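You operate a simulated robot arm through the tools that you are given. There is no shell and no other tool. Be economical: measure what you need, move in short steps, check, and stop when the job is done.

The job below is to be done with a simulated robot arm. You get a single attempt, and the scene is never put back.

## Task
Put two of the housings from the bed of the slot gauge on the bottom shelf of the long trolley.

It is judged by the outcome, as a careful person would: the job done as asked, and still so three seconds after it is handed in. It fails if anything else is knocked over, pushed out of place, dropped, spilled or broken.

## Robot
A 7-joint arm with a two-finger parallel gripper on a trunk, on a base that drives. Base frame: it is fixed to the floor where the robot stands at the start and does not move with it; the origin is under the middle of the robot, x ahead of it, y to its left, z up; the surface under the hand at the start is at about z = 800. Units: mm, degrees, N and s.
With the tool pointing down near the work surface it reaches from about 200 to 740 mm from the robot's upright axis, wherever it stands. Its first joint turns from -166.0 to 166.0 degrees. Places, roughly: bottom shelf of the long trolley [600, -300, 200]. Payload 1.57 kg.
The TCP is the grasp point between the finger pads, 30 mm short of the fingertips. In the tool frame z runs along the fingers and y along their closing line. The gripper opens to 110 mm. The fingers are 24 mm wide and 12 mm thick; the gripper's body (48 by 112 mm) begins 78 mm behind the TCP.
Orientation is that of the tool frame in the base frame, as a unit quaternion [x, y, z, w]. With the fingers straight down and closing along the base's y, the tool's x points along the base's -x, its y along +y and its z along -z.

## Interface
- The arm moves only by the tool move_arm. Its argument "increments" is a list of rows, each an object of numbers (a shift or turn left out is 0, a gripper value left out holds the last): "x", "y", "z": the shift along the tool's x, y, z in mm; "wx", "wy", "wz": the turn, a rotation vector about the tool's x, y, z in degrees; "grip": the finger opening in mm, from 0 to 110. In form: [{"x": .., "y": .., "z": .., "wx": .., "wy": .., "wz": .., "grip": ..}, ...]. A call has 1 to 12 rows; each row shifts and turns the commanded pose from where the row before left it, along the tool's axes as they then stand. A row lasts 0.2 s, in which the tool goes at most 50 mm and 8.6 degrees; a call with a longer step from one row to the next is refused whole, and so is a gripper value outside its range. Where a pose cannot be reached the arm comes as near as it can. A force on the tool above 40 N (or 10 N above the force at the start of the call, whichever is more), or a blocked arm, ends the call early, and 0.2 s more pass. The fingers move at their own pace (about 45 mm/s each) and stop on an object; they squeeze with about 43 N. The grip force told is the motor's: it shows also when the fingers shut on nothing. Time passes only in rows, and 0.2 s behind the last, so rows that do not move let the fingers close. It gives the time, the measured TCP pose, the force on the tool (base axes), the opening and the grip force at its end, in the units of the frame above (readings bear some noise), with the torque about the TCP (base axes, N m) and any sound that the robot's microphone picked up.
- Cameras (640 x 400 px; columns grow to the right, rows downward): "scene" is now at [12.9, 131, 1477.6]; the picture's right is [-0.19, -0.98, 0.00], its down [-0.75, 0.14, -0.65] and it looks along [0.64, -0.12, -0.76] (base axes); focal length 248 px, centre (320, 200). "wrist" rides on the gripper at [70, 16, -141] in the tool frame; the picture's right is [-0.23, 0.97, 0.00], its down [-0.86, -0.20, -0.48] and it looks along [-0.47, -0.11, 0.88] (tool axes); focal length 222 px, centre (320, 200). There is no depth. A picture from a camera that has moved, and an enlarged one, comes with that camera's place and axes in the base frame and with its lens. The place of the scene camera against the robot may be out by one fixed shift of up to 25 mm in any direction.
- capture(camera): a new picture of that camera. No time passes.
- raise_lower(by): slides the trunk up (or, below 0, down) by that many mm; the arm and the scene camera ride with it, the base frame stays. It gives what a move gives, with no picture.
- roll_base(legs): drives the robot by 1 to 6 legs, each [ahead, turn to the left] in mm and degrees, along the robot's own axes; the way and the turn of a leg run together, so that a leg with both is an arc; at most 1500 mm and 180 degrees a leg. The arm and the cameras ride along, it lands a little off, and it stops where it bumps. It gives what a move gives.
- pan_tilt(pan, tilt): turns the head with the scene camera to pan (to the left, within 155 degrees either way) and tilt (down, from -29 to 69), counted from straight ahead of the robot. It gives what a move gives.
- zoom(camera, box): a new picture of the part [left, top, right, bottom] of that camera's present view, enlarged. No time passes.
- sign_off(): hands the job in; it is judged then, once.

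Work in short steps. Places have to be worked out from the pictures, the camera data and where the tool is seen: move nearer, look again, correct. Check each grasp and each placing, and mend what went wrong. You have 120 turns and 82 pictures in all, those below and enlarged ones among them. Open the gripper and draw the arm clear of the work before you hand the job in, unless the task says otherwise; then end with one line.

The tools are called after ">>>" as a command line: name --argument value ..., lists and objects as JSON in quotes. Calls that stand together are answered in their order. move_arm: Moves the arm, as the interface text tells. Its arguments: {"type":"object","properties":{"increments":{"type":"array"}},"required":["increments"]} The other tools are called the same way: raise_lower (by) slides the trunk up or down; roll_base (legs) drives the base; pan_tilt (pan, tilt) turns the head that bears the scene camera; capture (camera) takes a picture; zoom (camera, box) takes an enlarged picture of a part of a camera's view; sign_off () hands the job in.

At the start:

```text
time_s: 0.0
eef_pos: [446.4, -180.5, 1113.9]
orientation: [-0.001, 1.0, 0.0, 0.0]
force: [0.3, -0.1, 0.2]
wrist_torque: [0.0, 0.0, 0.0]
width: 109.8
grasp_force: 0.0
trunk travel left (down, up): [-400.0, 190.0]
robot x, y, heading: [1.8, -1.3, 0.1]
head pan, tilt: [-10.7, 49.4]
```

scene: 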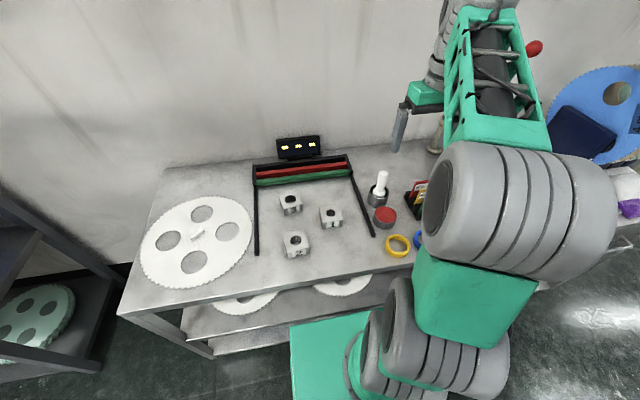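
wrist: 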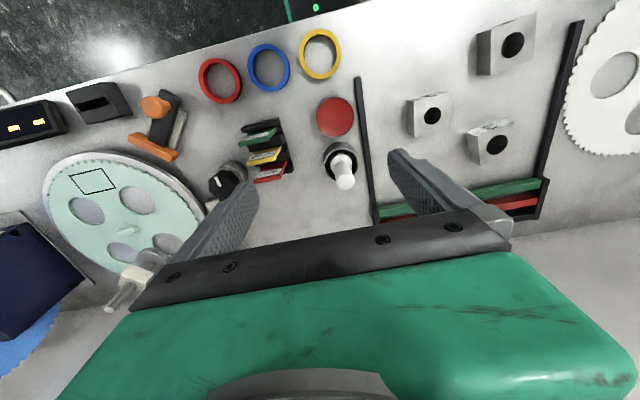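

I see three housings between the black rails of the gauge. I'll look closer at them and tilt the head to see the shelves below.

>>> zoom --camera "scene" --box '[230, 120, 430, 270]'

>>> pan_tilt --pan -40 --tilt 60

>>> capture --camera "scene"

```text
2.67 times, centred on (330, 195) of scene
camera zoom: at [12.9, 131.0, 1477.6], right [-0.19, -0.98, 0.0], down [-0.75, 0.14, -0.65], along [0.64, -0.12, -0.76], focal length 660 px, centre (293, 213)
```

zoom: 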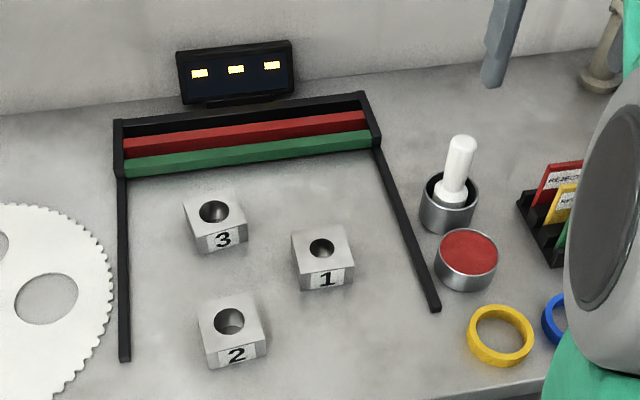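

```text
time_s: 0.9
eef_pos: [446.5, -180.9, 1114.3]
orientation: [0.0, 1.0, 0.0, 0.0]
force: [-0.5, 0.2, 0.8]
wrist_torque: [0.01, -0.01, 0.02]
width: 109.9
grasp_force: 0.0
trunk travel left (down, up): [-400.0, 190.0]
robot x, y, heading: [-2.5, 4.1, 0.0]
head pan, tilt: [-40.0, 60.0]
```

```text
78 pictures are left
camera scene: at [-12.2, 102.7, 1464.2], right [-0.64, -0.77, 0.0], down [-0.66, 0.56, -0.5], along [0.38, -0.32, -0.87], focal length 248 px, centre (320, 200)
```

scene: 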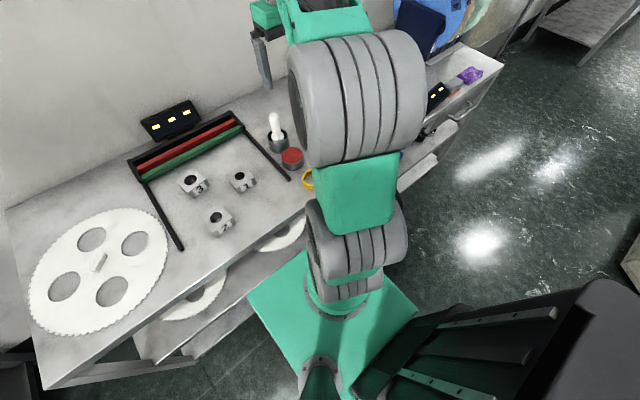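

The three housings (2 nearest) are clear. I need a view of the shelves under the table, so I'll back away a bit and look at the trolley front.

>>> roll_base --legs '[[-900, 0]]'

>>> pan_tilt --pan 0 --tilt 40

>>> capture --camera "scene"

```text
time_s: 5.6
eef_pos: [-440.2, -180.3, 1114.3]
orientation: [-0.014, 1.0, 0.0, 0.0]
force: [0.3, -0.1, -0.5]
wrist_torque: [-0.01, 0.01, 0.01]
width: 110.1
grasp_force: 0.0
trunk travel left (down, up): [-400.0, 190.0]
robot x, y, heading: [-892.5, -11.3, 1.5]
head pan, tilt: [-40.0, 60.0]
```

```text
time_s: 6.7
eef_pos: [-441.0, -181.0, 1113.2]
orientation: [-0.014, 1.0, 0.0, 0.0]
force: [-0.1, 0.3, -0.1]
wrist_torque: [-0.02, 0.03, 0.04]
width: 110.1
grasp_force: 0.1
trunk travel left (down, up): [-400.0, 190.0]
robot x, y, heading: [-890.8, -11.9, 1.8]
head pan, tilt: [0.0, 40.0]
```

```text
77 pictures are left
camera scene: at [-875.0, 133.5, 1490.9], right [0.03, -1.0, 0.0], down [-0.64, -0.02, -0.77], along [0.77, 0.02, -0.64], focal length 248 px, centre (320, 200)
```

scene: 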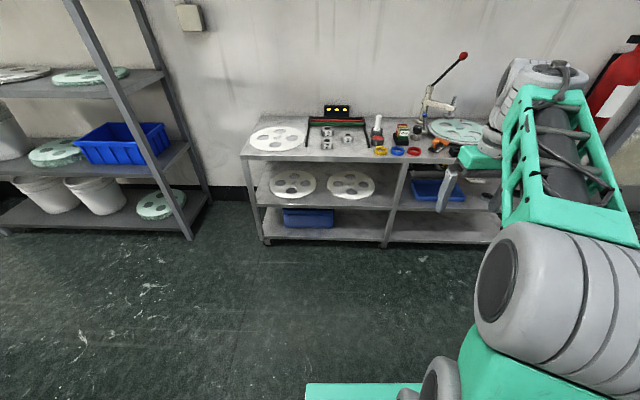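

The trolley has a middle shelf (gears) and a bottom shelf with a blue bin at left and free space on the right. I'll lower the trunk to see it better.

>>> raise_lower --by -400

>>> pan_tilt --pan -5 --tilt 25

>>> zoom --camera "scene" --box '[200, 80, 520, 280]'

```text
time_s: 10.5
eef_pos: [-440.3, -180.0, 713.5]
orientation: [-0.013, 1.0, 0.0, 0.001]
force: [1.3, 0.2, -0.1]
wrist_torque: [-0.04, 0.03, -0.01]
width: 109.8
grasp_force: 0.0
trunk travel left (down, up): [0.0, 590.0]
robot x, y, heading: [-893.0, -12.5, 1.6]
head pan, tilt: [0.0, 40.0]
```

```text
time_s: 11.3
eef_pos: [-440.5, -181.6, 714.2]
orientation: [-0.014, 1.0, 0.0, 0.0]
force: [0.1, -0.1, -0.4]
wrist_torque: [-0.02, 0.01, -0.01]
width: 110.0
grasp_force: 0.0
trunk travel left (down, up): [0.0, 590.0]
robot x, y, heading: [-891.4, -13.3, 1.7]
head pan, tilt: [-5.0, 25.0]
```

```text
2.00 times, centred on (360, 180) of scene
camera zoom: at [-868.0, 125.7, 1114.2], right [-0.06, -1.0, 0.0], down [-0.42, 0.02, -0.91], along [0.9, -0.05, -0.42], focal length 495 px, centre (240, 240)
```

zoom: 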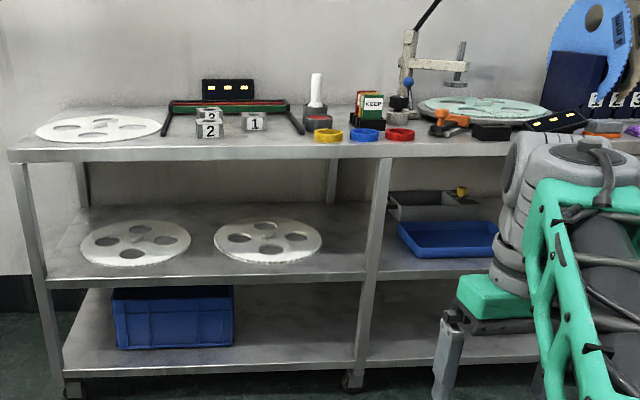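

Bottom shelf is clear between the bin (right end y≈70) and the middle leg (y≈-300). Plan: grip housings with the tool pitched forward-down so I can reach under the middle shelf. First, flip the tool about its axis so the wrist camera would be on top once pitched.

>>> raise_lower --by 400

>>> move_arm --increments '[{"wz": 8.5}, {"wz": 8.5}, {"wz": 8.5}, {"wz": 8.5}, {"wz": 8.5}, {"wz": 8.5}, {"wz": 8.5}, {"wz": 8.5}, {"wz": 8.5}, {"wz": 8.5}, {"wz": 8.5}]'

>>> move_arm --increments '[{"wz": 8.5}, {"wz": 8.5}, {"wz": 8.5}, {"wz": 8.5}, {"wz": 8.5}, {"wz": 8.5}, {"wz": 8.5}, {"wz": 8.5}, {"wz": 8.5}, {"wz": 8.5}]'

```text
time_s: 15.1
eef_pos: [-439.9, -180.4, 1113.0]
orientation: [-0.014, 1.0, 0.0, -0.001]
force: [-0.5, 0.1, 0.0]
wrist_torque: [-0.01, 0.0, -0.03]
width: 110.3
grasp_force: 0.0
trunk travel left (down, up): [-400.0, 190.0]
robot x, y, heading: [-893.5, -11.8, 1.8]
head pan, tilt: [-5.0, 25.0]
```

```text
time_s: 17.5
eef_pos: [-441.2, -179.5, 1113.2]
orientation: [0.72, 0.694, 0.0, 0.0]
force: [-0.5, 0.2, 0.3]
wrist_torque: [0.02, 0.0, 0.0]
width: 109.9
grasp_force: 0.0
trunk travel left (down, up): [-400.0, 190.0]
robot x, y, heading: [-890.9, -13.5, 1.4]
head pan, tilt: [-5.0, 25.0]
```

```text
time_s: 19.7
eef_pos: [-440.6, -180.3, 1115.3]
orientation: [1.0, 0.026, 0.0, 0.001]
force: [-0.3, -0.6, -1.0]
wrist_torque: [-0.03, -0.04, -0.02]
width: 110.0
grasp_force: 0.1
trunk travel left (down, up): [-400.0, 190.0]
robot x, y, heading: [-891.9, -12.4, 1.3]
head pan, tilt: [-5.0, 25.0]
```

Flip reached. Now pitch the tool forward by 50° (fingers ~40° below horizontal).

>>> move_arm --increments '[{"wy": 8.4}, {"wy": 8.4}, {"wy": 8.4}, {"wy": 8.4}, {"wy": 8.4}, {"wy": 8}]'

>>> pan_tilt --pan -10 --tilt 35

>>> capture --camera "scene"

>>> capture --camera "wrist"

```text
time_s: 21.3
eef_pos: [-510.8, -150.2, 1244.5]
orientation: [0.917, 0.054, 0.393, -0.033]
force: [0.7, 0.8, -0.4]
wrist_torque: [0.0, 0.0, 0.0]
width: 109.8
grasp_force: 0.0
out of reach, approached as far as the arm can: row 1, 4, 5, 6
trunk travel left (down, up): [-400.0, 190.0]
robot x, y, heading: [-891.6, -12.1, 1.6]
head pan, tilt: [-5.0, 25.0]
stopped in row 6: the arm was blocked; the commanded pose is now the measured one
```

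```text
time_s: 22.1
eef_pos: [-509.1, -148.5, 1244.0]
orientation: [0.917, 0.055, 0.393, -0.033]
force: [-0.3, 0.8, -0.4]
wrist_torque: [0.02, 0.0, -0.01]
width: 110.0
grasp_force: 0.1
trunk travel left (down, up): [-400.0, 190.0]
robot x, y, heading: [-893.3, -12.7, 1.7]
head pan, tilt: [-10.0, 35.0]
```

```text
75 pictures are left
camera scene: at [-872.8, 118.3, 1498.4], right [-0.15, -0.99, 0.0], down [-0.57, 0.08, -0.82], along [0.81, -0.12, -0.57], focal length 248 px, centre (320, 200)
```

scene: 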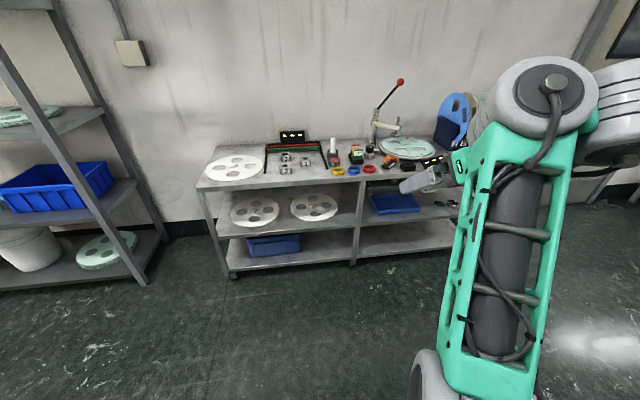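

```text
74 pictures are left
camera wrist: at [-561.1, -175.1, 1392.7], right [-0.03, -0.98, -0.18], down [-0.95, 0.09, -0.29], along [0.3, 0.16, -0.94], focal length 222 px, centre (320, 200)
```

wrist: 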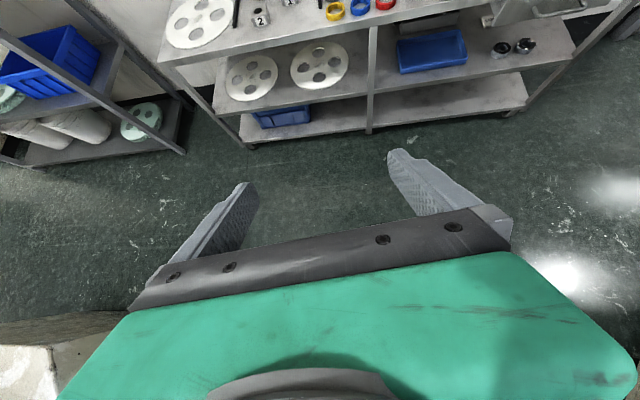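

The arm hit a joint limit because it's folded close in; the pitch is already ~44° below horizontal. Extending it outward and centring it gives more room.

>>> move_arm --increments '[{"x": 29, "y": -17.5, "z": 31}, {"x": 29, "y": -17.5, "z": 31}, {"x": 29, "y": -17.5, "z": 31}, {"x": 29, "y": -17.5, "z": 31}, {"x": 29, "y": -17.5, "z": 31}, {"x": 29, "y": -17.5, "z": 31}]'

```text
time_s: 23.5
eef_pos: [-317.0, -1.9, 1316.6]
orientation: [0.917, 0.053, 0.394, -0.032]
force: [0.8, -0.1, -0.1]
wrist_torque: [0.02, 0.0, -0.02]
width: 109.8
grasp_force: 0.1
out of reach, approached as far as the arm can: row 1, 2, 3, 4, 5
trunk travel left (down, up): [-400.0, 190.0]
robot x, y, heading: [-891.5, -12.7, 1.6]
head pan, tilt: [-10.0, 35.0]
```

Far enough out now; correcting yaw/roll so the tool points straight ahead at 40° below horizontal.

>>> move_arm --increments '[{"wx": -3, "wy": 1.8, "wz": 2}, {"wx": -2.9, "wy": 1.7, "wz": 2}, {}]'

```text
time_s: 24.3
eef_pos: [-315.8, 1.1, 1332.5]
orientation: [0.907, 0.0, 0.42, 0.001]
force: [-1.1, 0.9, 0.7]
wrist_torque: [-0.04, 0.02, -0.04]
width: 109.9
grasp_force: 0.0
out of reach, approached as far as the arm can: row 1, 2
trunk travel left (down, up): [-400.0, 190.0]
robot x, y, heading: [-891.0, -10.0, 1.7]
head pan, tilt: [-10.0, 35.0]
```

Orientation is right. Test how low the arm can go with this pitch: move forward and down.

>>> move_arm --increments '[{"x": -17.8, "z": 41}, {"x": -17.8, "z": 41}, {"x": -17.8, "z": 41}, {"x": -17.8, "z": 41}, {"x": -17.8, "z": 41}, {}]'

```text
time_s: 25.7
eef_pos: [-169.3, 12.0, 1232.2]
orientation: [0.91, -0.001, 0.415, 0.003]
force: [0.7, -0.1, 0.3]
wrist_torque: [-0.01, 0.01, 0.02]
width: 110.1
grasp_force: 0.0
out of reach, approached as far as the arm can: row 1, 2, 3, 4, 5
trunk travel left (down, up): [-400.0, 190.0]
robot x, y, heading: [-896.9, -12.2, 1.5]
head pan, tilt: [-10.0, 35.0]
```

Reach is limited at this pitch. Look at the arm's configuration to understand which joint limits it.

>>> pan_tilt --pan -20 --tilt 45

>>> capture --camera "scene"

```text
time_s: 26.4
eef_pos: [-169.3, 13.2, 1232.2]
orientation: [0.91, -0.002, 0.414, 0.003]
force: [0.4, 0.1, 0.1]
wrist_torque: [0.01, -0.01, -0.03]
width: 110.5
grasp_force: 0.1
trunk travel left (down, up): [-400.0, 190.0]
robot x, y, heading: [-891.2, -13.9, 1.6]
head pan, tilt: [-20.0, 45.0]
```

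```text
73 pictures are left
camera scene: at [-882.6, 105.6, 1483.7], right [-0.31, -0.95, 0.0], down [-0.67, 0.22, -0.71], along [0.67, -0.22, -0.71], focal length 248 px, centre (320, 200)
```

scene: 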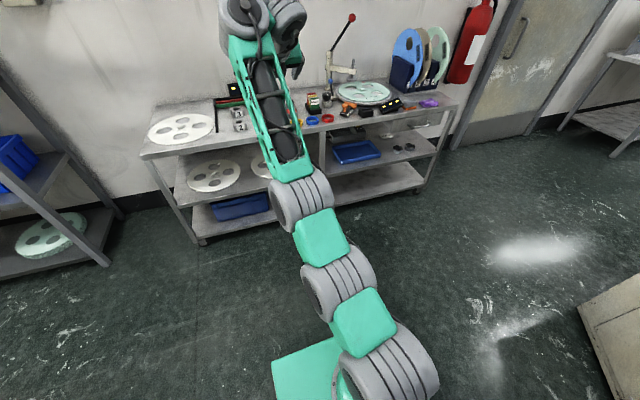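

The arm is stretched nearly straight out. Next test: a steeper pitch (60° below horizontal) and how low it goes.

>>> move_arm --increments '[{"wy": -8}, {"wy": -8}, {"x": -40, "z": 20}, {"x": -40, "z": 20}, {"x": -40, "z": 20}, {"x": -40, "z": 20}, {"x": -40, "z": 20}, {"x": -40, "z": 20}, {"x": -40, "z": 20}, {}]'

```text
time_s: 28.6
eef_pos: [-205.3, 17.4, 1168.3]
orientation: [0.958, -0.003, 0.288, 0.016]
force: [0.8, -0.3, -0.4]
wrist_torque: [-0.02, -0.01, 0.0]
width: 110.0
grasp_force: 0.0
out of reach, approached as far as the arm can: row 2, 4, 5, 6, 7, 8, 9
trunk travel left (down, up): [-400.0, 190.0]
robot x, y, heading: [-891.9, -11.2, 1.4]
head pan, tilt: [-20.0, 45.0]
```

Still limited, possibly due to the flipped last joint. I'll unflip the tool about its axis and test the same.

>>> move_arm --increments '[{"wz": -8.5}, {"wz": -8.5}, {"wz": -8.5}, {"wz": -8.5}, {"wz": -8.5}, {"wz": -8.5}, {"wz": -8.5}, {"wz": -8.5}, {"wz": -8.5}, {"wz": -8.5}, {"wz": -8.5}]'

>>> move_arm --increments '[{"wz": -8.5}, {"wz": -8.5}, {"wz": -8.5}, {"wz": -8.5}, {"wz": -8.5}, {"wz": -8.5}, {"wz": -8.5}, {"wz": -8.5}, {"wz": -8.5}, {"wz": -8.5}, {}]'

```text
time_s: 31.0
eef_pos: [-211.1, 36.9, 1161.6]
orientation: [0.655, 0.698, 0.197, 0.212]
force: [0.4, 0.4, -0.2]
wrist_torque: [-0.02, -0.01, 0.04]
width: 109.9
grasp_force: 0.1
out of reach, approached as far as the arm can: row 1, 2
trunk travel left (down, up): [-400.0, 190.0]
robot x, y, heading: [-891.3, -12.6, 1.5]
head pan, tilt: [-20.0, 45.0]
```

```text
time_s: 33.4
eef_pos: [-209.8, 38.7, 1160.6]
orientation: [0.012, 0.957, 0.003, 0.29]
force: [0.6, -0.3, -0.9]
wrist_torque: [0.06, -0.02, 0.01]
width: 110.1
grasp_force: 0.0
trunk travel left (down, up): [-400.0, 190.0]
robot x, y, heading: [-893.8, -16.1, 1.4]
head pan, tilt: [-20.0, 45.0]
```

Unflipped fine. Now test going down with the same pitch.

>>> move_arm --increments '[{"x": 30, "z": 28}, {"x": 30, "z": 28}, {"x": 30, "z": 28}, {"x": 30, "z": 28}, {"x": 30, "z": 28}, {"x": 30, "z": 28}, {}]'

```text
time_s: 35.0
eef_pos: [-154.4, 69.1, 1040.9]
orientation: [0.013, 0.96, -0.001, 0.28]
force: [-0.9, 0.8, -0.3]
wrist_torque: [-0.01, -0.01, -0.01]
width: 109.7
grasp_force: 0.1
out of reach, approached as far as the arm can: row 1, 2, 3, 4, 5, 6
trunk travel left (down, up): [-400.0, 190.0]
robot x, y, heading: [-891.6, -12.7, 1.7]
head pan, tilt: [-20.0, 45.0]
```

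The wrist joint seems unable to bring the tool closer than ~43° to the forearm, so pitching in the arm's plane is poor. Instead I'll point the tool sideways to the arm plane: robot parallel to the trolley (heading 90°), tool pointing to its right. First return the tool to vertical and near the start pose.

>>> move_arm --increments '[{"wy": 8.4}, {"wy": 8.4}, {"wy": 8.4}, {"wy": 7.5}, {"x": 36, "y": -31}, {"x": 36, "y": -31}, {"x": 36, "y": -31}, {"x": 36, "y": -31}, {"x": 36, "y": -31}, {"x": 36, "y": -31}, {"x": 36, "y": -31}, {"x": 36, "y": -31}]'

>>> move_arm --increments '[{"wz": -8.5}, {"wz": -8.5}, {"wz": -8.5}, {"wz": -8.5}, {"wz": -8.5}, {"wz": -8.5}, {"wz": -8.5}, {"wz": -8.5}, {"wz": -8.5}, {"wz": -8.5}, {"wz": -5}, {}]'

```text
time_s: 37.6
eef_pos: [-445.9, -181.0, 994.3]
orientation: [0.008, 0.997, 0.019, 0.076]
force: [-0.5, 0.0, -0.5]
wrist_torque: [0.02, 0.01, 0.01]
width: 110.0
grasp_force: 0.1
out of reach, approached as far as the arm can: row 3, 4, 11, 12
trunk travel left (down, up): [-400.0, 190.0]
robot x, y, heading: [-893.5, -11.6, 1.7]
head pan, tilt: [-20.0, 45.0]
```

```text
time_s: 40.2
eef_pos: [-439.6, -182.7, 1011.0]
orientation: [-0.698, 0.711, -0.042, 0.068]
force: [-0.1, 0.4, 0.3]
wrist_torque: [-0.03, 0.0, 0.01]
width: 109.6
grasp_force: 0.1
out of reach, approached as far as the arm can: row 10, 11
trunk travel left (down, up): [-400.0, 190.0]
robot x, y, heading: [-894.7, -16.4, 1.7]
head pan, tilt: [-20.0, 45.0]
```

Now pitch toward the robot's right.

>>> move_arm --increments '[{"wy": 8}, {"wy": 8}, {"wy": 8}, {"wy": 8}, {"wy": 8}, {"wy": 8}, {"wy": 5}, {}]'

```text
time_s: 42.0
eef_pos: [-440.2, -182.7, 1012.8]
orientation: [-0.605, 0.667, -0.351, -0.257]
force: [0.4, -0.7, 0.2]
wrist_torque: [0.0, 0.02, -0.01]
width: 110.0
grasp_force: 0.1
trunk travel left (down, up): [-400.0, 190.0]
robot x, y, heading: [-892.0, -11.9, 1.4]
head pan, tilt: [-20.0, 45.0]
```

Pitched sideways without limits. Level the roll and test the low reach that the shelf would require (z≈570 at this trunk height).

>>> move_arm --increments '[{"wx": -2.3, "wy": 0.9, "wz": -4}, {"wx": -2.3, "wy": 0.9, "wz": -3.9}, {"x": -18.6, "z": 45.2}, {"x": -18.6, "z": 45.2}, {"x": -18.6, "z": 45.2}, {"x": -18.6, "z": 45.2}, {"x": -18.6, "z": 45.2}, {"x": -18.6, "z": 45.2}, {"x": -18.6, "z": 45.2}, {"x": -18.6, "z": 45.2}, {"x": -18.6, "z": 45.2}, {"x": -18.6, "z": 45.2}]'

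```text
time_s: 44.6
eef_pos: [-434.8, -431.0, 590.9]
orientation: [-0.633, 0.634, -0.315, -0.314]
force: [-0.1, -0.3, 0.6]
wrist_torque: [0.02, 0.01, 0.01]
width: 109.9
grasp_force: 0.0
trunk travel left (down, up): [-400.0, 190.0]
robot x, y, heading: [-884.8, -11.0, 1.5]
head pan, tilt: [-20.0, 45.0]
```

Works. Check a further 100 mm down for margin.

>>> move_arm --increments '[{"x": -32, "z": 24}, {"x": -32, "z": 24}, {"x": -16, "z": 12}, {}]'

```text
time_s: 45.6
eef_pos: [-434.5, -427.9, 489.3]
orientation: [-0.634, 0.634, -0.314, -0.313]
force: [0.0, 0.3, -0.1]
wrist_torque: [0.04, -0.03, 0.03]
width: 109.9
grasp_force: 0.0
trunk travel left (down, up): [-400.0, 190.0]
robot x, y, heading: [-892.5, -11.9, 1.7]
head pan, tilt: [-20.0, 45.0]
```

Plenty of margin. Now raise/retract the arm to a travel pose and drive so that the robot stands parallel to the trolley (heading 90°), backing in so the arm sweeps away from the table.

>>> move_arm --increments '[{"x": 18.6, "z": -45.2}, {"x": 18.6, "z": -45.2}, {"x": 18.6, "z": -45.2}, {"x": 18.6, "z": -45.2}, {"x": 18.6, "z": -45.2}, {"x": 18.6, "z": -45.2}, {"x": 18.6, "z": -45.2}, {"x": 18.6, "z": -45.2}, {"x": 18.6, "z": -45.2}, {"x": 18.6, "z": -45.2}, {"x": 24, "z": -18}]'

>>> roll_base --legs '[[0, 157.9], [-860, 0], [0, -69.5]]'

>>> pan_tilt --pan -70 --tilt 50

>>> capture --camera "scene"

>>> capture --camera "wrist"

```text
time_s: 48.0
eef_pos: [-441.6, -180.3, 940.0]
orientation: [-0.634, 0.634, -0.314, -0.313]
force: [0.6, 0.5, 0.6]
wrist_torque: [-0.01, -0.03, -0.02]
width: 110.0
grasp_force: 0.1
trunk travel left (down, up): [-400.0, 190.0]
robot x, y, heading: [-892.0, -12.2, 1.7]
head pan, tilt: [-20.0, 45.0]
```

```text
time_s: 62.2
eef_pos: [106.4, 154.6, 940.3]
orientation: [0.896, -0.001, 0.444, 0.0]
force: [-0.8, 0.3, -0.2]
wrist_torque: [-0.01, 0.01, 0.03]
width: 110.0
grasp_force: 0.0
trunk travel left (down, up): [-400.0, 190.0]
robot x, y, heading: [-61.8, -298.3, 91.7]
head pan, tilt: [-20.0, 45.0]
```

```text
time_s: 63.4
eef_pos: [106.2, 154.8, 940.8]
orientation: [0.896, -0.002, 0.443, 0.0]
force: [0.5, -0.1, 0.3]
wrist_torque: [0.02, 0.02, 0.0]
width: 109.8
grasp_force: 0.1
trunk travel left (down, up): [-400.0, 190.0]
robot x, y, heading: [-65.6, -297.8, 91.4]
head pan, tilt: [-70.0, 50.0]
```

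```text
72 pictures are left
camera scene: at [-146.4, -341.1, 1476.8], right [0.37, -0.93, 0.0], down [-0.71, -0.28, -0.64], along [0.6, 0.24, -0.77], focal length 248 px, centre (320, 200)
```

scene: 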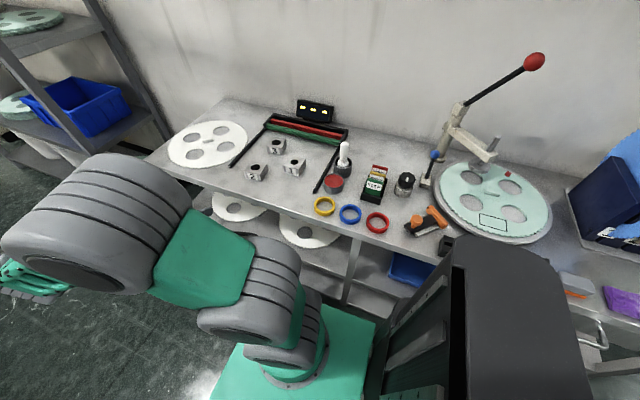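

```text
71 pictures are left
camera wrist: at [36.4, 138.7, 1082.3], right [-0.14, -0.97, -0.18], down [-0.9, 0.2, -0.39], along [0.42, 0.11, -0.9], focal length 222 px, centre (320, 200)
```

wrist: 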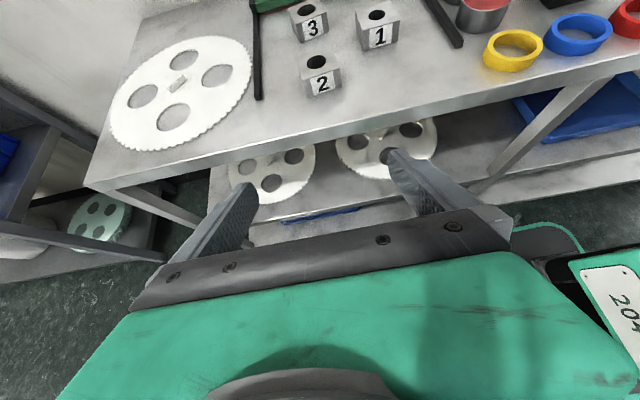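

The pose is now ideal (tool along +x, 37° below horizontal). Housing 2's front bottom is about (368, 140). Move closer, still clear, and look again.

>>> move_arm --increments '[{"x": 14.6, "y": 3, "z": 39}, {"x": 14.6, "y": 3, "z": 39}, {"x": 14.6, "y": 3, "z": 39}, {"x": 14.6, "y": 3, "z": 39}, {"x": 14.6, "y": 3, "z": 39}, {}]'

>>> capture --camera "wrist"

>>> zoom --camera "scene" --box '[200, 90, 360, 220]'

```text
time_s: 64.8
eef_pos: [307.3, 138.0, 879.1]
orientation: [0.896, -0.001, 0.444, -0.001]
force: [0.0, 1.1, -0.8]
wrist_torque: [-0.03, -0.02, 0.03]
width: 110.1
grasp_force: 0.1
trunk travel left (down, up): [-400.0, 190.0]
robot x, y, heading: [-62.3, -294.6, 91.5]
head pan, tilt: [-70.0, 50.0]
```

```text
70 pictures are left
camera wrist: at [237.3, 122.7, 1022.5], right [-0.14, -0.97, -0.18], down [-0.9, 0.2, -0.39], along [0.42, 0.11, -0.9], focal length 222 px, centre (320, 200)
```

wrist: 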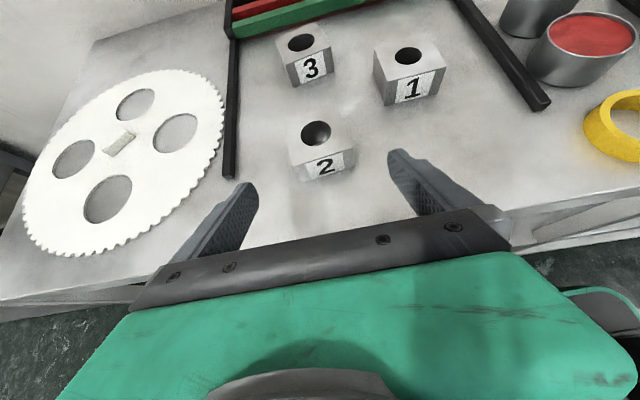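

```text
3.08 times, centred on (280, 155) of scene
camera zoom: at [-146.0, -341.0, 1476.8], right [0.37, -0.93, 0.0], down [-0.71, -0.28, -0.64], along [0.6, 0.24, -0.77], focal length 762 px, centre (443, 338)
```

zoom: 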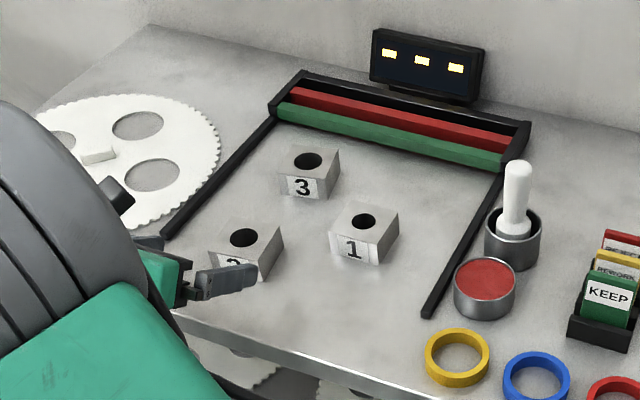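

Housing 2 centre ≈ (405, 139), ~66 wide, ~36 tall, square with the base axes. Move in with fingers straddling it, slightly high, then look.

>>> move_arm --increments '[{"x": 5.5, "y": -1, "z": 30}, {"x": 5.5, "z": 30}, {"x": 6, "z": 30}, {}]'

>>> capture --camera "wrist"

>>> zoom --camera "scene" --box '[200, 110, 320, 200]'

```text
time_s: 65.8
eef_pos: [386.7, 140.0, 837.8]
orientation: [0.896, 0.0, 0.444, -0.001]
force: [0.5, 0.3, -0.5]
wrist_torque: [0.03, 0.01, 0.01]
width: 109.9
grasp_force: 0.0
trunk travel left (down, up): [-400.0, 190.0]
robot x, y, heading: [-62.7, -293.5, 91.4]
head pan, tilt: [-70.0, 50.0]
```

```text
68 pictures are left
camera wrist: at [317.5, 124.5, 980.5], right [-0.14, -0.97, -0.18], down [-0.9, 0.2, -0.39], along [0.42, 0.11, -0.9], focal length 222 px, centre (320, 200)
```

wrist: 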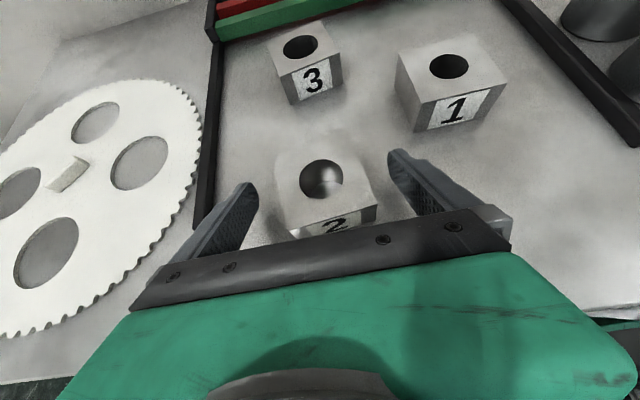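

```text
4.44 times, centred on (260, 155) of scene
camera zoom: at [-146.0, -341.0, 1476.8], right [0.37, -0.93, 0.0], down [-0.71, -0.28, -0.64], along [0.6, 0.24, -0.77], focal length 1101 px, centre (587, 400)
```

zoom: 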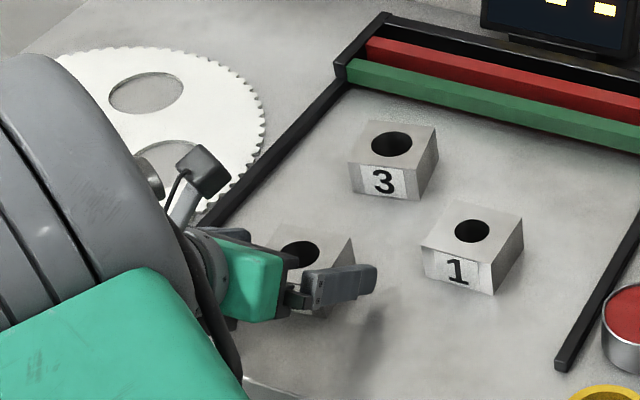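

Housing centre ≈ (398, 138.5), top ≈ 845. The fingers straddle it well; lower 4 mm and close.

>>> move_arm --increments '[{"x": -2.2, "y": 1.5, "z": 4}, {"grip": 40}, {}, {}, {}, {}, {}]'

```text
time_s: 67.4
eef_pos: [390.1, 138.3, 834.1]
orientation: [0.896, -0.002, 0.444, 0.0]
force: [2.1, 0.5, 2.0]
wrist_torque: [-0.21, -0.14, 0.08]
width: 63.9
grasp_force: 43.0
trunk travel left (down, up): [-400.0, 190.0]
robot x, y, heading: [-60.1, -298.2, 91.6]
head pan, tilt: [-70.0, 50.0]
```

Gripped at 64 mm. Lift straight up 60 mm and check the force and view.

>>> move_arm --increments '[{"x": 16, "z": -12}, {"x": 16, "z": -12}, {"x": 16, "z": -12}, {}]'

>>> capture --camera "wrist"

```text
time_s: 68.4
eef_pos: [389.6, 137.6, 896.0]
orientation: [0.896, -0.001, 0.444, 0.0]
force: [0.0, 0.4, -5.4]
wrist_torque: [0.01, 0.05, 0.04]
width: 64.1
grasp_force: 43.4
trunk travel left (down, up): [-400.0, 190.0]
robot x, y, heading: [-63.5, -299.4, 91.4]
head pan, tilt: [-70.0, 50.0]
```

```text
66 pictures are left
camera wrist: at [320.2, 121.9, 1037.6], right [-0.14, -0.97, -0.18], down [-0.9, 0.2, -0.39], along [0.42, 0.11, -0.9], focal length 222 px, centre (320, 200)
```

wrist: 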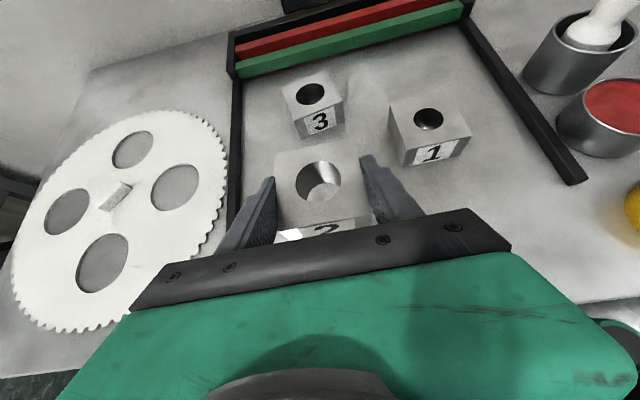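

Held well (~0.55 kg). Retract toward the robot away from the table, then back the base 170 mm so the shelf spot right of the bin is in reach.

>>> move_arm --increments '[{"x": -25.5, "z": -33.4}, {"x": -25.5, "z": -33.4}, {"x": -25.5, "z": -33.4}, {"x": -25.5, "z": -33.4}, {"x": -25.5, "z": -33.4}, {"x": -25.5, "z": -33.4}, {}]'

>>> roll_base --legs '[[-170, -1.5]]'

>>> raise_lower --by -400

>>> capture --camera "wrist"

>>> capture --camera "scene"

```text
time_s: 70.0
eef_pos: [140.8, 140.4, 896.0]
orientation: [0.896, -0.001, 0.444, 0.0]
force: [-0.4, -1.3, -5.9]
wrist_torque: [0.0, 0.04, -0.01]
width: 64.1
grasp_force: 42.9
trunk travel left (down, up): [-400.0, 190.0]
robot x, y, heading: [-60.2, -296.3, 91.4]
head pan, tilt: [-70.0, 50.0]
```

```text
time_s: 71.4
eef_pos: [155.6, -36.4, 895.6]
orientation: [0.896, -0.014, 0.444, 0.005]
force: [-0.1, -0.4, -4.8]
wrist_torque: [0.01, 0.02, -0.01]
width: 63.7
grasp_force: 42.5
trunk travel left (down, up): [-400.0, 190.0]
robot x, y, heading: [-60.9, -465.2, 90.1]
head pan, tilt: [-70.0, 50.0]
```

```text
time_s: 75.2
eef_pos: [155.1, -35.9, 496.4]
orientation: [0.896, -0.013, 0.444, 0.006]
force: [-0.2, 0.2, -5.0]
wrist_torque: [-0.03, 0.05, 0.0]
width: 63.6
grasp_force: 42.9
trunk travel left (down, up): [0.0, 590.0]
robot x, y, heading: [-59.5, -466.0, 90.0]
head pan, tilt: [-70.0, 50.0]
```

```text
65 pictures are left
camera wrist: at [84.9, -50.1, 638.6], right [-0.17, -0.97, -0.18], down [-0.89, 0.23, -0.39], along [0.42, 0.1, -0.9], focal length 222 px, centre (320, 200)
```

wrist: 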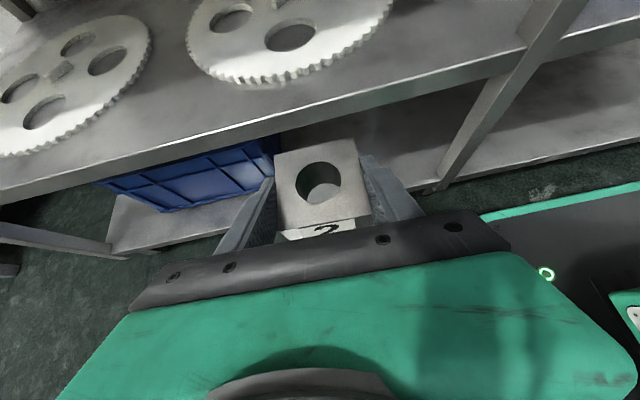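

```text
64 pictures are left
camera scene: at [-144.9, -509.3, 1076.8], right [0.34, -0.94, 0.0], down [-0.72, -0.26, -0.64], along [0.6, 0.22, -0.77], focal length 248 px, centre (320, 200)
```

scene: 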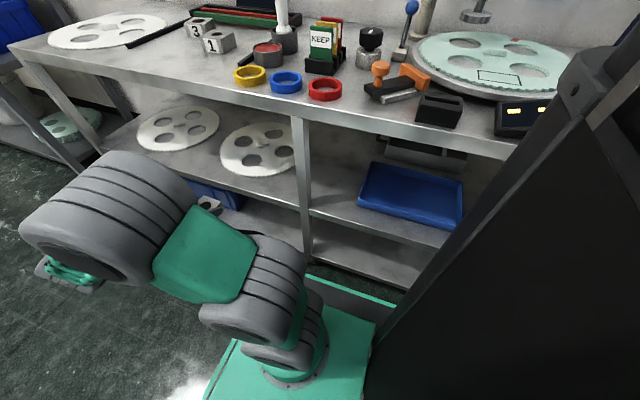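

The bin's right side is at y≈70 and the middle leg at y≈-290; I'll use y≈-45 and y≈-165. Lower the arm to shelf-gap height, still in front of the trolley.

>>> move_arm --increments '[{"x": -37.6, "y": 2, "z": 28.6, "wz": -0.8}, {"x": -37.6, "y": 2, "z": 28.6, "wz": -0.8}, {"x": -37.6, "y": 2, "z": 28.6}, {"x": -37.6, "y": 2, "z": 28.6}, {"x": -37.6, "z": 28.6}, {}]'

>>> capture --camera "wrist"

```text
time_s: 76.7
eef_pos: [152.8, -47.6, 259.2]
orientation: [0.896, -0.001, 0.444, 0.012]
force: [-0.3, 0.2, -4.9]
wrist_torque: [-0.02, 0.07, -0.03]
width: 63.8
grasp_force: 42.9
trunk travel left (down, up): [0.0, 590.0]
robot x, y, heading: [-55.7, -464.8, 89.8]
head pan, tilt: [-70.0, 50.0]
```

```text
63 pictures are left
camera wrist: at [82.9, -58.8, 401.5], right [-0.15, -0.98, -0.16], down [-0.9, 0.2, -0.39], along [0.42, 0.09, -0.91], focal length 222 px, centre (320, 200)
```

wrist: 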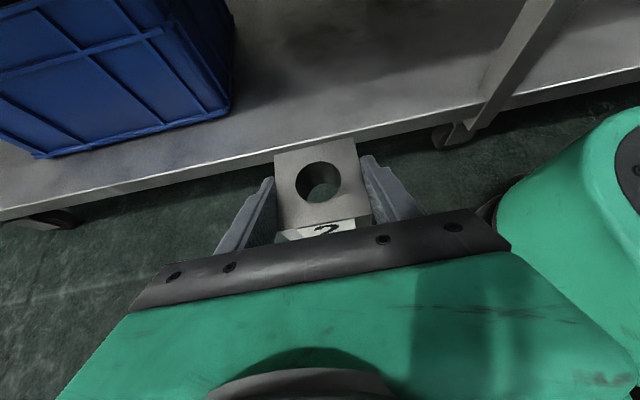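

Shelf top estimated at z≈120–135, front edge x≈320. Level the slight roll and advance partway at z≈200.

>>> move_arm --increments '[{"x": 8.6, "z": 43.7, "wx": 1.2, "wz": 0.5}, {"x": 8.6, "z": 43.7}, {"x": 8.6, "z": 43.7}, {}]'

>>> capture --camera "wrist"

>>> capture --camera "scene"

```text
time_s: 77.7
eef_pos: [272.2, -46.9, 200.7]
orientation: [0.896, 0.0, 0.443, 0.001]
force: [-0.3, -0.2, -6.9]
wrist_torque: [0.01, 0.04, 0.03]
width: 63.7
grasp_force: 43.2
trunk travel left (down, up): [0.0, 590.0]
robot x, y, heading: [-62.6, -471.3, 89.9]
head pan, tilt: [-70.0, 50.0]
```

```text
62 pictures are left
camera wrist: at [202.5, -63.6, 343.4], right [-0.14, -0.97, -0.18], down [-0.9, 0.2, -0.39], along [0.42, 0.11, -0.9], focal length 222 px, centre (320, 200)
```

wrist: 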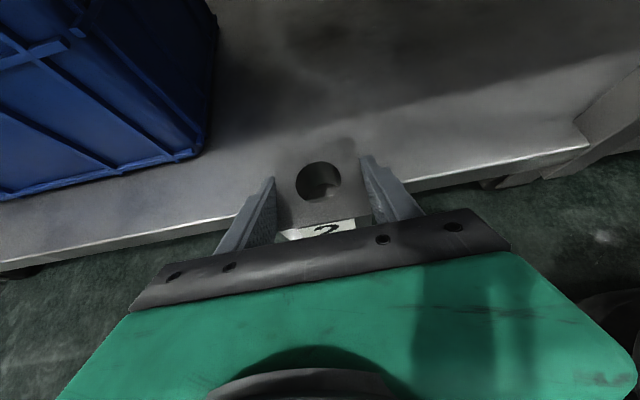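

```text
61 pictures are left
camera scene: at [-144.8, -509.3, 1076.8], right [0.34, -0.94, 0.0], down [-0.72, -0.26, -0.64], along [0.6, 0.22, -0.77], focal length 248 px, centre (320, 200)
```

scene: 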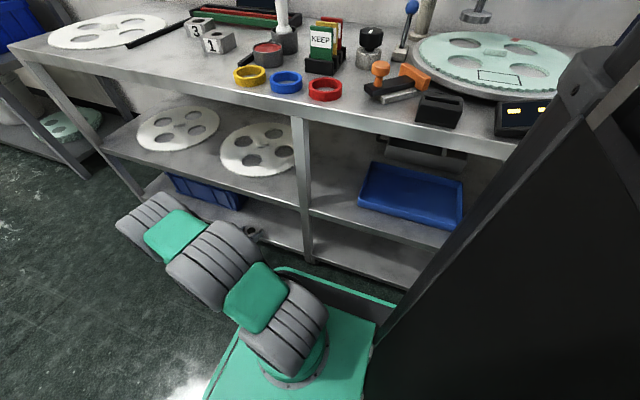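

Clear. Advance 115 mm into the shelf at constant height and look.

>>> move_arm --increments '[{"x": 23.2, "z": 30.5}, {"x": 23.2, "z": 30.5}, {"x": 23.2, "z": 30.5}, {}]'

>>> capture --camera "wrist"

>>> zoom --camera "scene" --box '[120, 160, 320, 300]'

```text
time_s: 78.7
eef_pos: [390.6, -51.1, 200.2]
orientation: [0.896, 0.0, 0.444, 0.0]
force: [1.1, 0.4, -4.7]
wrist_torque: [-0.01, 0.04, 0.01]
width: 63.7
grasp_force: 43.0
trunk travel left (down, up): [0.0, 590.0]
robot x, y, heading: [-59.2, -465.6, 90.0]
head pan, tilt: [-70.0, 50.0]
```

```text
60 pictures are left
camera wrist: at [319.7, -65.5, 343.2], right [-0.14, -0.97, -0.18], down [-0.9, 0.2, -0.39], along [0.42, 0.11, -0.9], focal length 222 px, centre (320, 200)
```

wrist: 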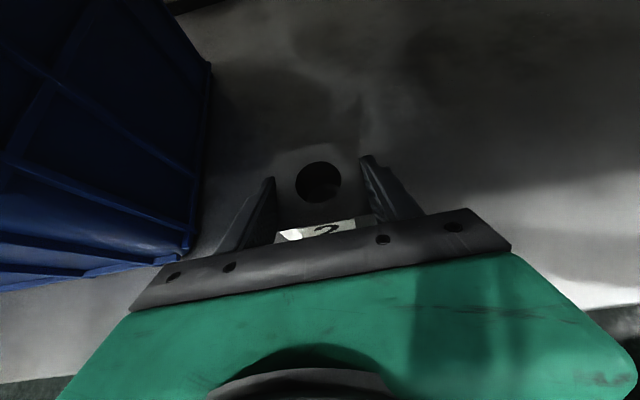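

```text
2.86 times, centred on (220, 230) of scene
camera zoom: at [-144.7, -509.3, 1076.8], right [0.34, -0.94, 0.0], down [-0.72, -0.26, -0.64], along [0.6, 0.22, -0.77], focal length 708 px, centre (606, 114)
```

zoom: 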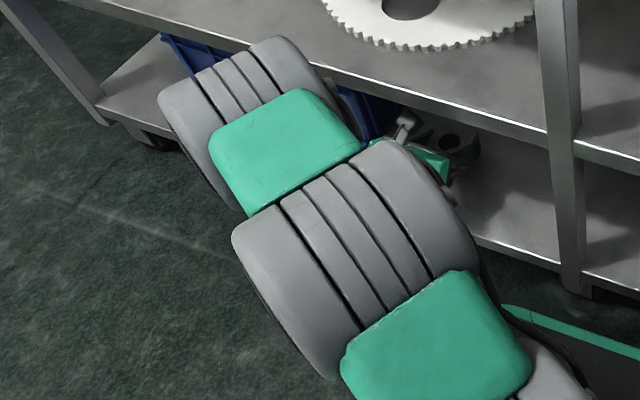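

No contact. Bin is well clear on the left. Lower in small steps, watching the force.

>>> move_arm --increments '[{"x": -8, "z": 6}, {"x": -8, "z": 6}, {}]'

>>> move_arm --increments '[{"x": -4, "z": 3}, {"x": -4, "z": 3}, {}]'

```text
time_s: 79.5
eef_pos: [391.1, -49.9, 185.5]
orientation: [0.895, -0.001, 0.446, 0.0]
force: [-3.8, -1.8, 18.1]
wrist_torque: [-0.44, 0.75, 0.04]
width: 63.8
grasp_force: 43.0
trunk travel left (down, up): [0.0, 590.0]
robot x, y, heading: [-58.4, -464.7, 89.9]
head pan, tilt: [-70.0, 50.0]
```

```text
time_s: 80.1
eef_pos: [391.3, -46.8, 178.7]
orientation: [0.894, -0.001, 0.449, -0.001]
force: [-2.0, -2.1, 13.4]
wrist_torque: [-0.45, 0.58, -0.05]
width: 63.7
grasp_force: 42.9
trunk travel left (down, up): [0.0, 590.0]
robot x, y, heading: [-56.9, -464.0, 90.1]
head pan, tilt: [-70.0, 50.0]
stopped in row 3: the force on the tool passed its limit at 42 N (the readings are from after the stop); the commanded pose is now the measured one
```

Contact at about TCP z≈185, i.e. shelf ≈150. Look before releasing to confirm the housing is what touches.

>>> capture --camera "wrist"

>>> zoom --camera "scene" --box '[160, 170, 300, 260]'

```text
58 pictures are left
camera wrist: at [322.1, -63.7, 319.5], right [-0.14, -0.97, -0.18], down [-0.89, 0.2, -0.4], along [0.43, 0.11, -0.9], focal length 222 px, centre (320, 200)
```

wrist: 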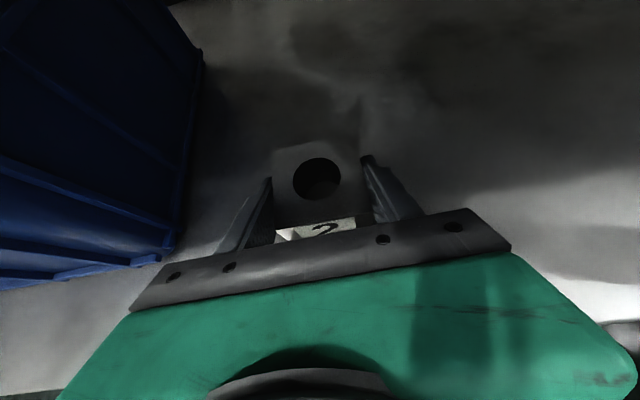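

```text
4.44 times, centred on (230, 215) of scene
camera zoom: at [-145.6, -510.1, 1076.4], right [0.34, -0.94, 0.0], down [-0.72, -0.26, -0.64], along [0.6, 0.22, -0.77], focal length 1101 px, centre (720, 133)
```

zoom: 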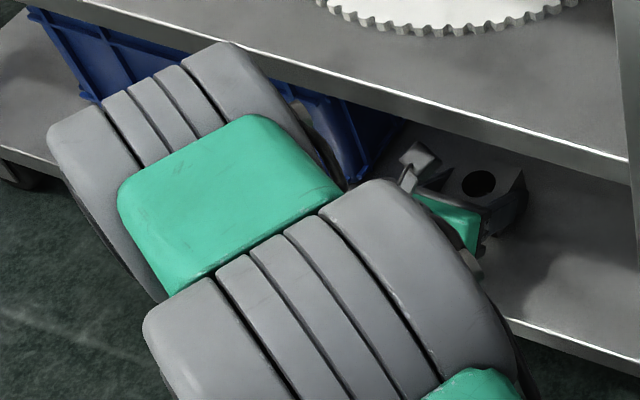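

Contact torque fits the housing's front bottom corner touching the shelf at z≈150, consistent with edge views (x≈295, z≈150). Release by opening the gripper partway.

>>> move_arm --increments '[{"grip": 70}, {"grip": 80}, {"grip": 100}, {}, {}]'

>>> capture --camera "wrist"

```text
time_s: 81.3
eef_pos: [392.8, -48.4, 177.1]
orientation: [0.894, -0.001, 0.448, -0.001]
force: [-13.3, 12.5, 25.3]
wrist_torque: [-0.83, -0.08, -0.39]
width: 89.4
grasp_force: 0.0
trunk travel left (down, up): [0.0, 590.0]
robot x, y, heading: [-57.4, -468.9, 90.1]
head pan, tilt: [-70.0, 50.0]
```

```text
56 pictures are left
camera wrist: at [321.7, -63.7, 319.7], right [-0.14, -0.97, -0.18], down [-0.9, 0.2, -0.4], along [0.42, 0.11, -0.9], focal length 222 px, centre (320, 200)
```

wrist: 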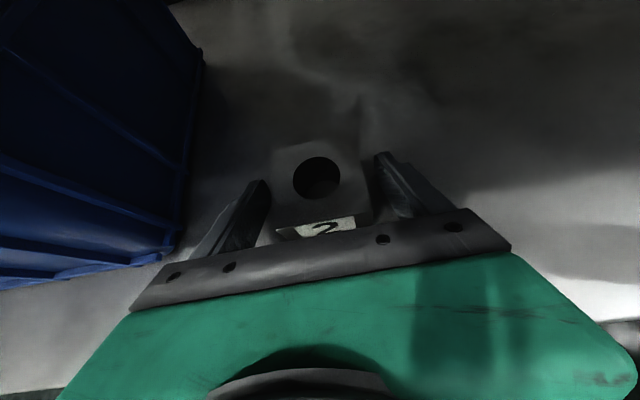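

The housing is released; the remaining force is the fingertips pressing the shelf lightly. Rise a few mm, then withdraw along the tool axis.

>>> move_arm --increments '[{"x": 4, "z": -3}, {"x": 3, "z": -2.5}, {}]'

>>> move_arm --increments '[{"z": -15}, {"z": -25}, {"x": -22, "z": -30}, {"x": -25, "z": -33}, {"x": -25, "z": -33}, {}]'

>>> capture --camera "wrist"

```text
time_s: 82.1
eef_pos: [391.3, -48.4, 185.3]
orientation: [0.895, 0.0, 0.446, 0.002]
force: [0.1, 1.3, 0.2]
wrist_torque: [-0.04, 0.02, 0.0]
width: 99.9
grasp_force: 0.1
trunk travel left (down, up): [0.0, 590.0]
robot x, y, heading: [-55.3, -466.8, 89.9]
head pan, tilt: [-70.0, 50.0]
```

```text
time_s: 83.5
eef_pos: [239.4, -48.5, 206.7]
orientation: [0.895, -0.001, 0.447, 0.001]
force: [0.1, -0.1, -0.1]
wrist_torque: [0.01, 0.01, -0.03]
width: 100.1
grasp_force: 0.0
trunk travel left (down, up): [0.0, 590.0]
robot x, y, heading: [-59.9, -466.8, 90.0]
head pan, tilt: [-70.0, 50.0]
```

```text
55 pictures are left
camera wrist: at [168.3, -63.1, 349.0], right [-0.14, -0.97, -0.18], down [-0.9, 0.2, -0.4], along [0.42, 0.11, -0.9], focal length 222 px, centre (320, 200)
```

wrist: 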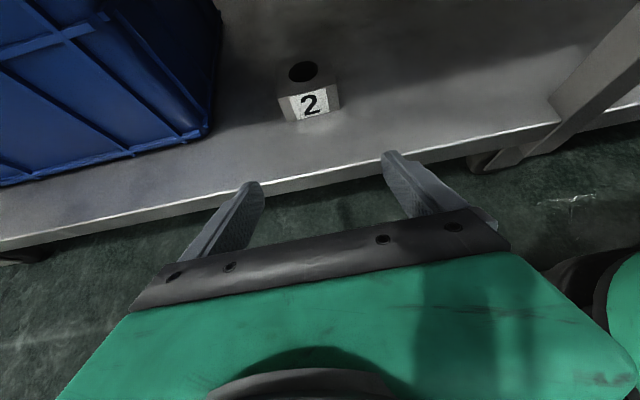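

Housing 2 sits upright on the bottom shelf. Withdraw, go up, and return to the table for housing 1.

>>> move_arm --increments '[{"x": -27, "z": -36}, {"x": -27, "z": -36}, {"x": 37.6, "z": -28.6}, {"x": 37.6, "z": -28.6}, {"x": 37.6, "z": -28.6}, {"x": 37.6, "z": -28.6}, {"x": 37.6, "z": -28.6}, {"x": 37.6, "z": -28.6}, {}]'

>>> raise_lower --by 400

>>> capture --camera "wrist"

```text
time_s: 85.5
eef_pos: [150.8, -44.8, 494.9]
orientation: [0.895, -0.001, 0.445, 0.001]
force: [0.0, -0.4, 0.1]
wrist_torque: [0.04, -0.03, 0.03]
width: 99.6
grasp_force: 0.1
trunk travel left (down, up): [0.0, 590.0]
robot x, y, heading: [-53.1, -469.4, 90.0]
head pan, tilt: [-70.0, 50.0]
```

```text
time_s: 89.3
eef_pos: [150.5, -44.7, 893.9]
orientation: [0.895, -0.001, 0.446, 0.0]
force: [0.0, 0.3, 0.2]
wrist_torque: [-0.02, -0.01, 0.01]
width: 99.7
grasp_force: 0.1
trunk travel left (down, up): [-400.0, 190.0]
robot x, y, heading: [-61.4, -464.7, 90.1]
head pan, tilt: [-70.0, 50.0]
```

```text
54 pictures are left
camera wrist: at [79.7, -60.6, 1036.4], right [-0.14, -0.97, -0.18], down [-0.9, 0.2, -0.4], along [0.42, 0.11, -0.9], focal length 222 px, centre (320, 200)
```

wrist: 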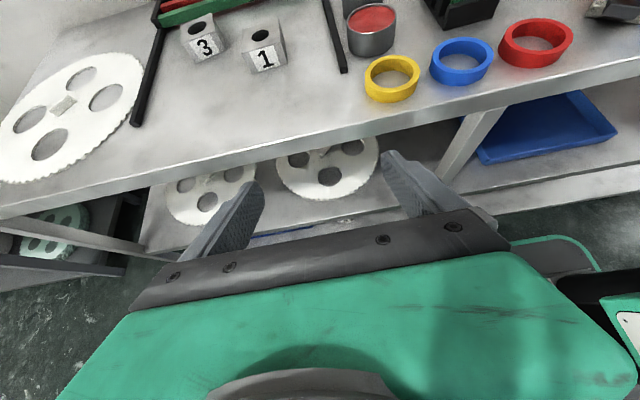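

Housing 1 is around (476, 18). Move to a pre-grasp pose in front of it and refine.

>>> move_arm --increments '[{"x": 22.4, "y": -10.5, "z": 33.3}, {"x": 22.4, "y": -10.5, "z": 33.3}, {"x": 22.4, "y": -10.5, "z": 33.3}, {"x": 22.4, "y": -10.5, "z": 33.3}, {"x": 22.4, "y": -10.5, "z": 33.3}, {"x": 22.4, "y": -10.5, "z": 33.3, "grip": 110}, {}]'

>>> capture --camera "wrist"

```text
time_s: 91.0
eef_pos: [391.6, 18.0, 882.6]
orientation: [0.895, 0.0, 0.446, 0.0]
force: [-0.6, 0.3, 0.5]
wrist_torque: [0.01, -0.01, 0.0]
width: 109.8
grasp_force: 0.0
trunk travel left (down, up): [-400.0, 190.0]
robot x, y, heading: [-59.1, -468.9, 90.1]
head pan, tilt: [-70.0, 50.0]
```

```text
53 pictures are left
camera wrist: at [320.6, 2.8, 1025.5], right [-0.14, -0.97, -0.18], down [-0.9, 0.2, -0.4], along [0.42, 0.11, -0.9], focal length 222 px, centre (320, 200)
```

wrist: 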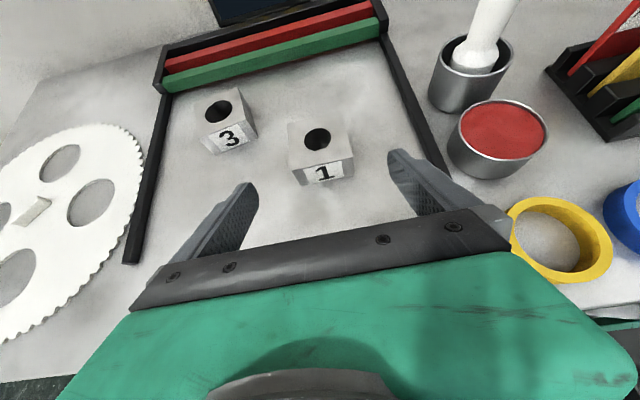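

Housing 1 centre ≈ (474, 18.5). Move in at grasp height and close.

>>> move_arm --increments '[{"x": 4, "y": -0.5, "z": 30}, {"x": 3, "z": 30}, {"x": 1, "z": 26}, {}]'

>>> capture --camera "wrist"

```text
time_s: 92.0
eef_pos: [464.4, 17.6, 836.6]
orientation: [0.895, -0.001, 0.446, 0.0]
force: [0.5, 0.3, -0.7]
wrist_torque: [0.01, 0.03, 0.03]
width: 110.3
grasp_force: 0.0
trunk travel left (down, up): [-400.0, 190.0]
robot x, y, heading: [-60.1, -465.6, 89.9]
head pan, tilt: [-70.0, 50.0]
```

```text
52 pictures are left
camera wrist: at [394.0, 1.9, 979.2], right [-0.14, -0.97, -0.18], down [-0.9, 0.2, -0.4], along [0.42, 0.11, -0.9], focal length 222 px, centre (320, 200)
```

wrist: 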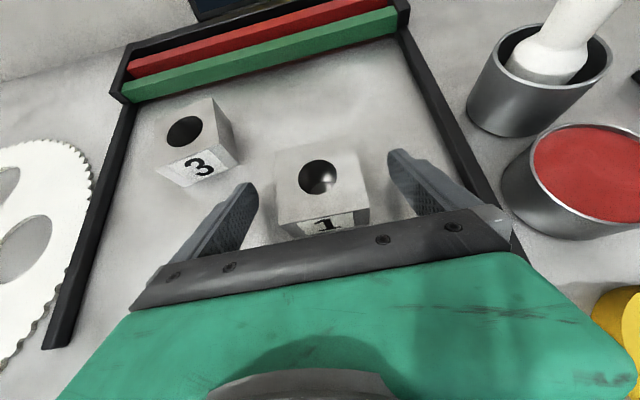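

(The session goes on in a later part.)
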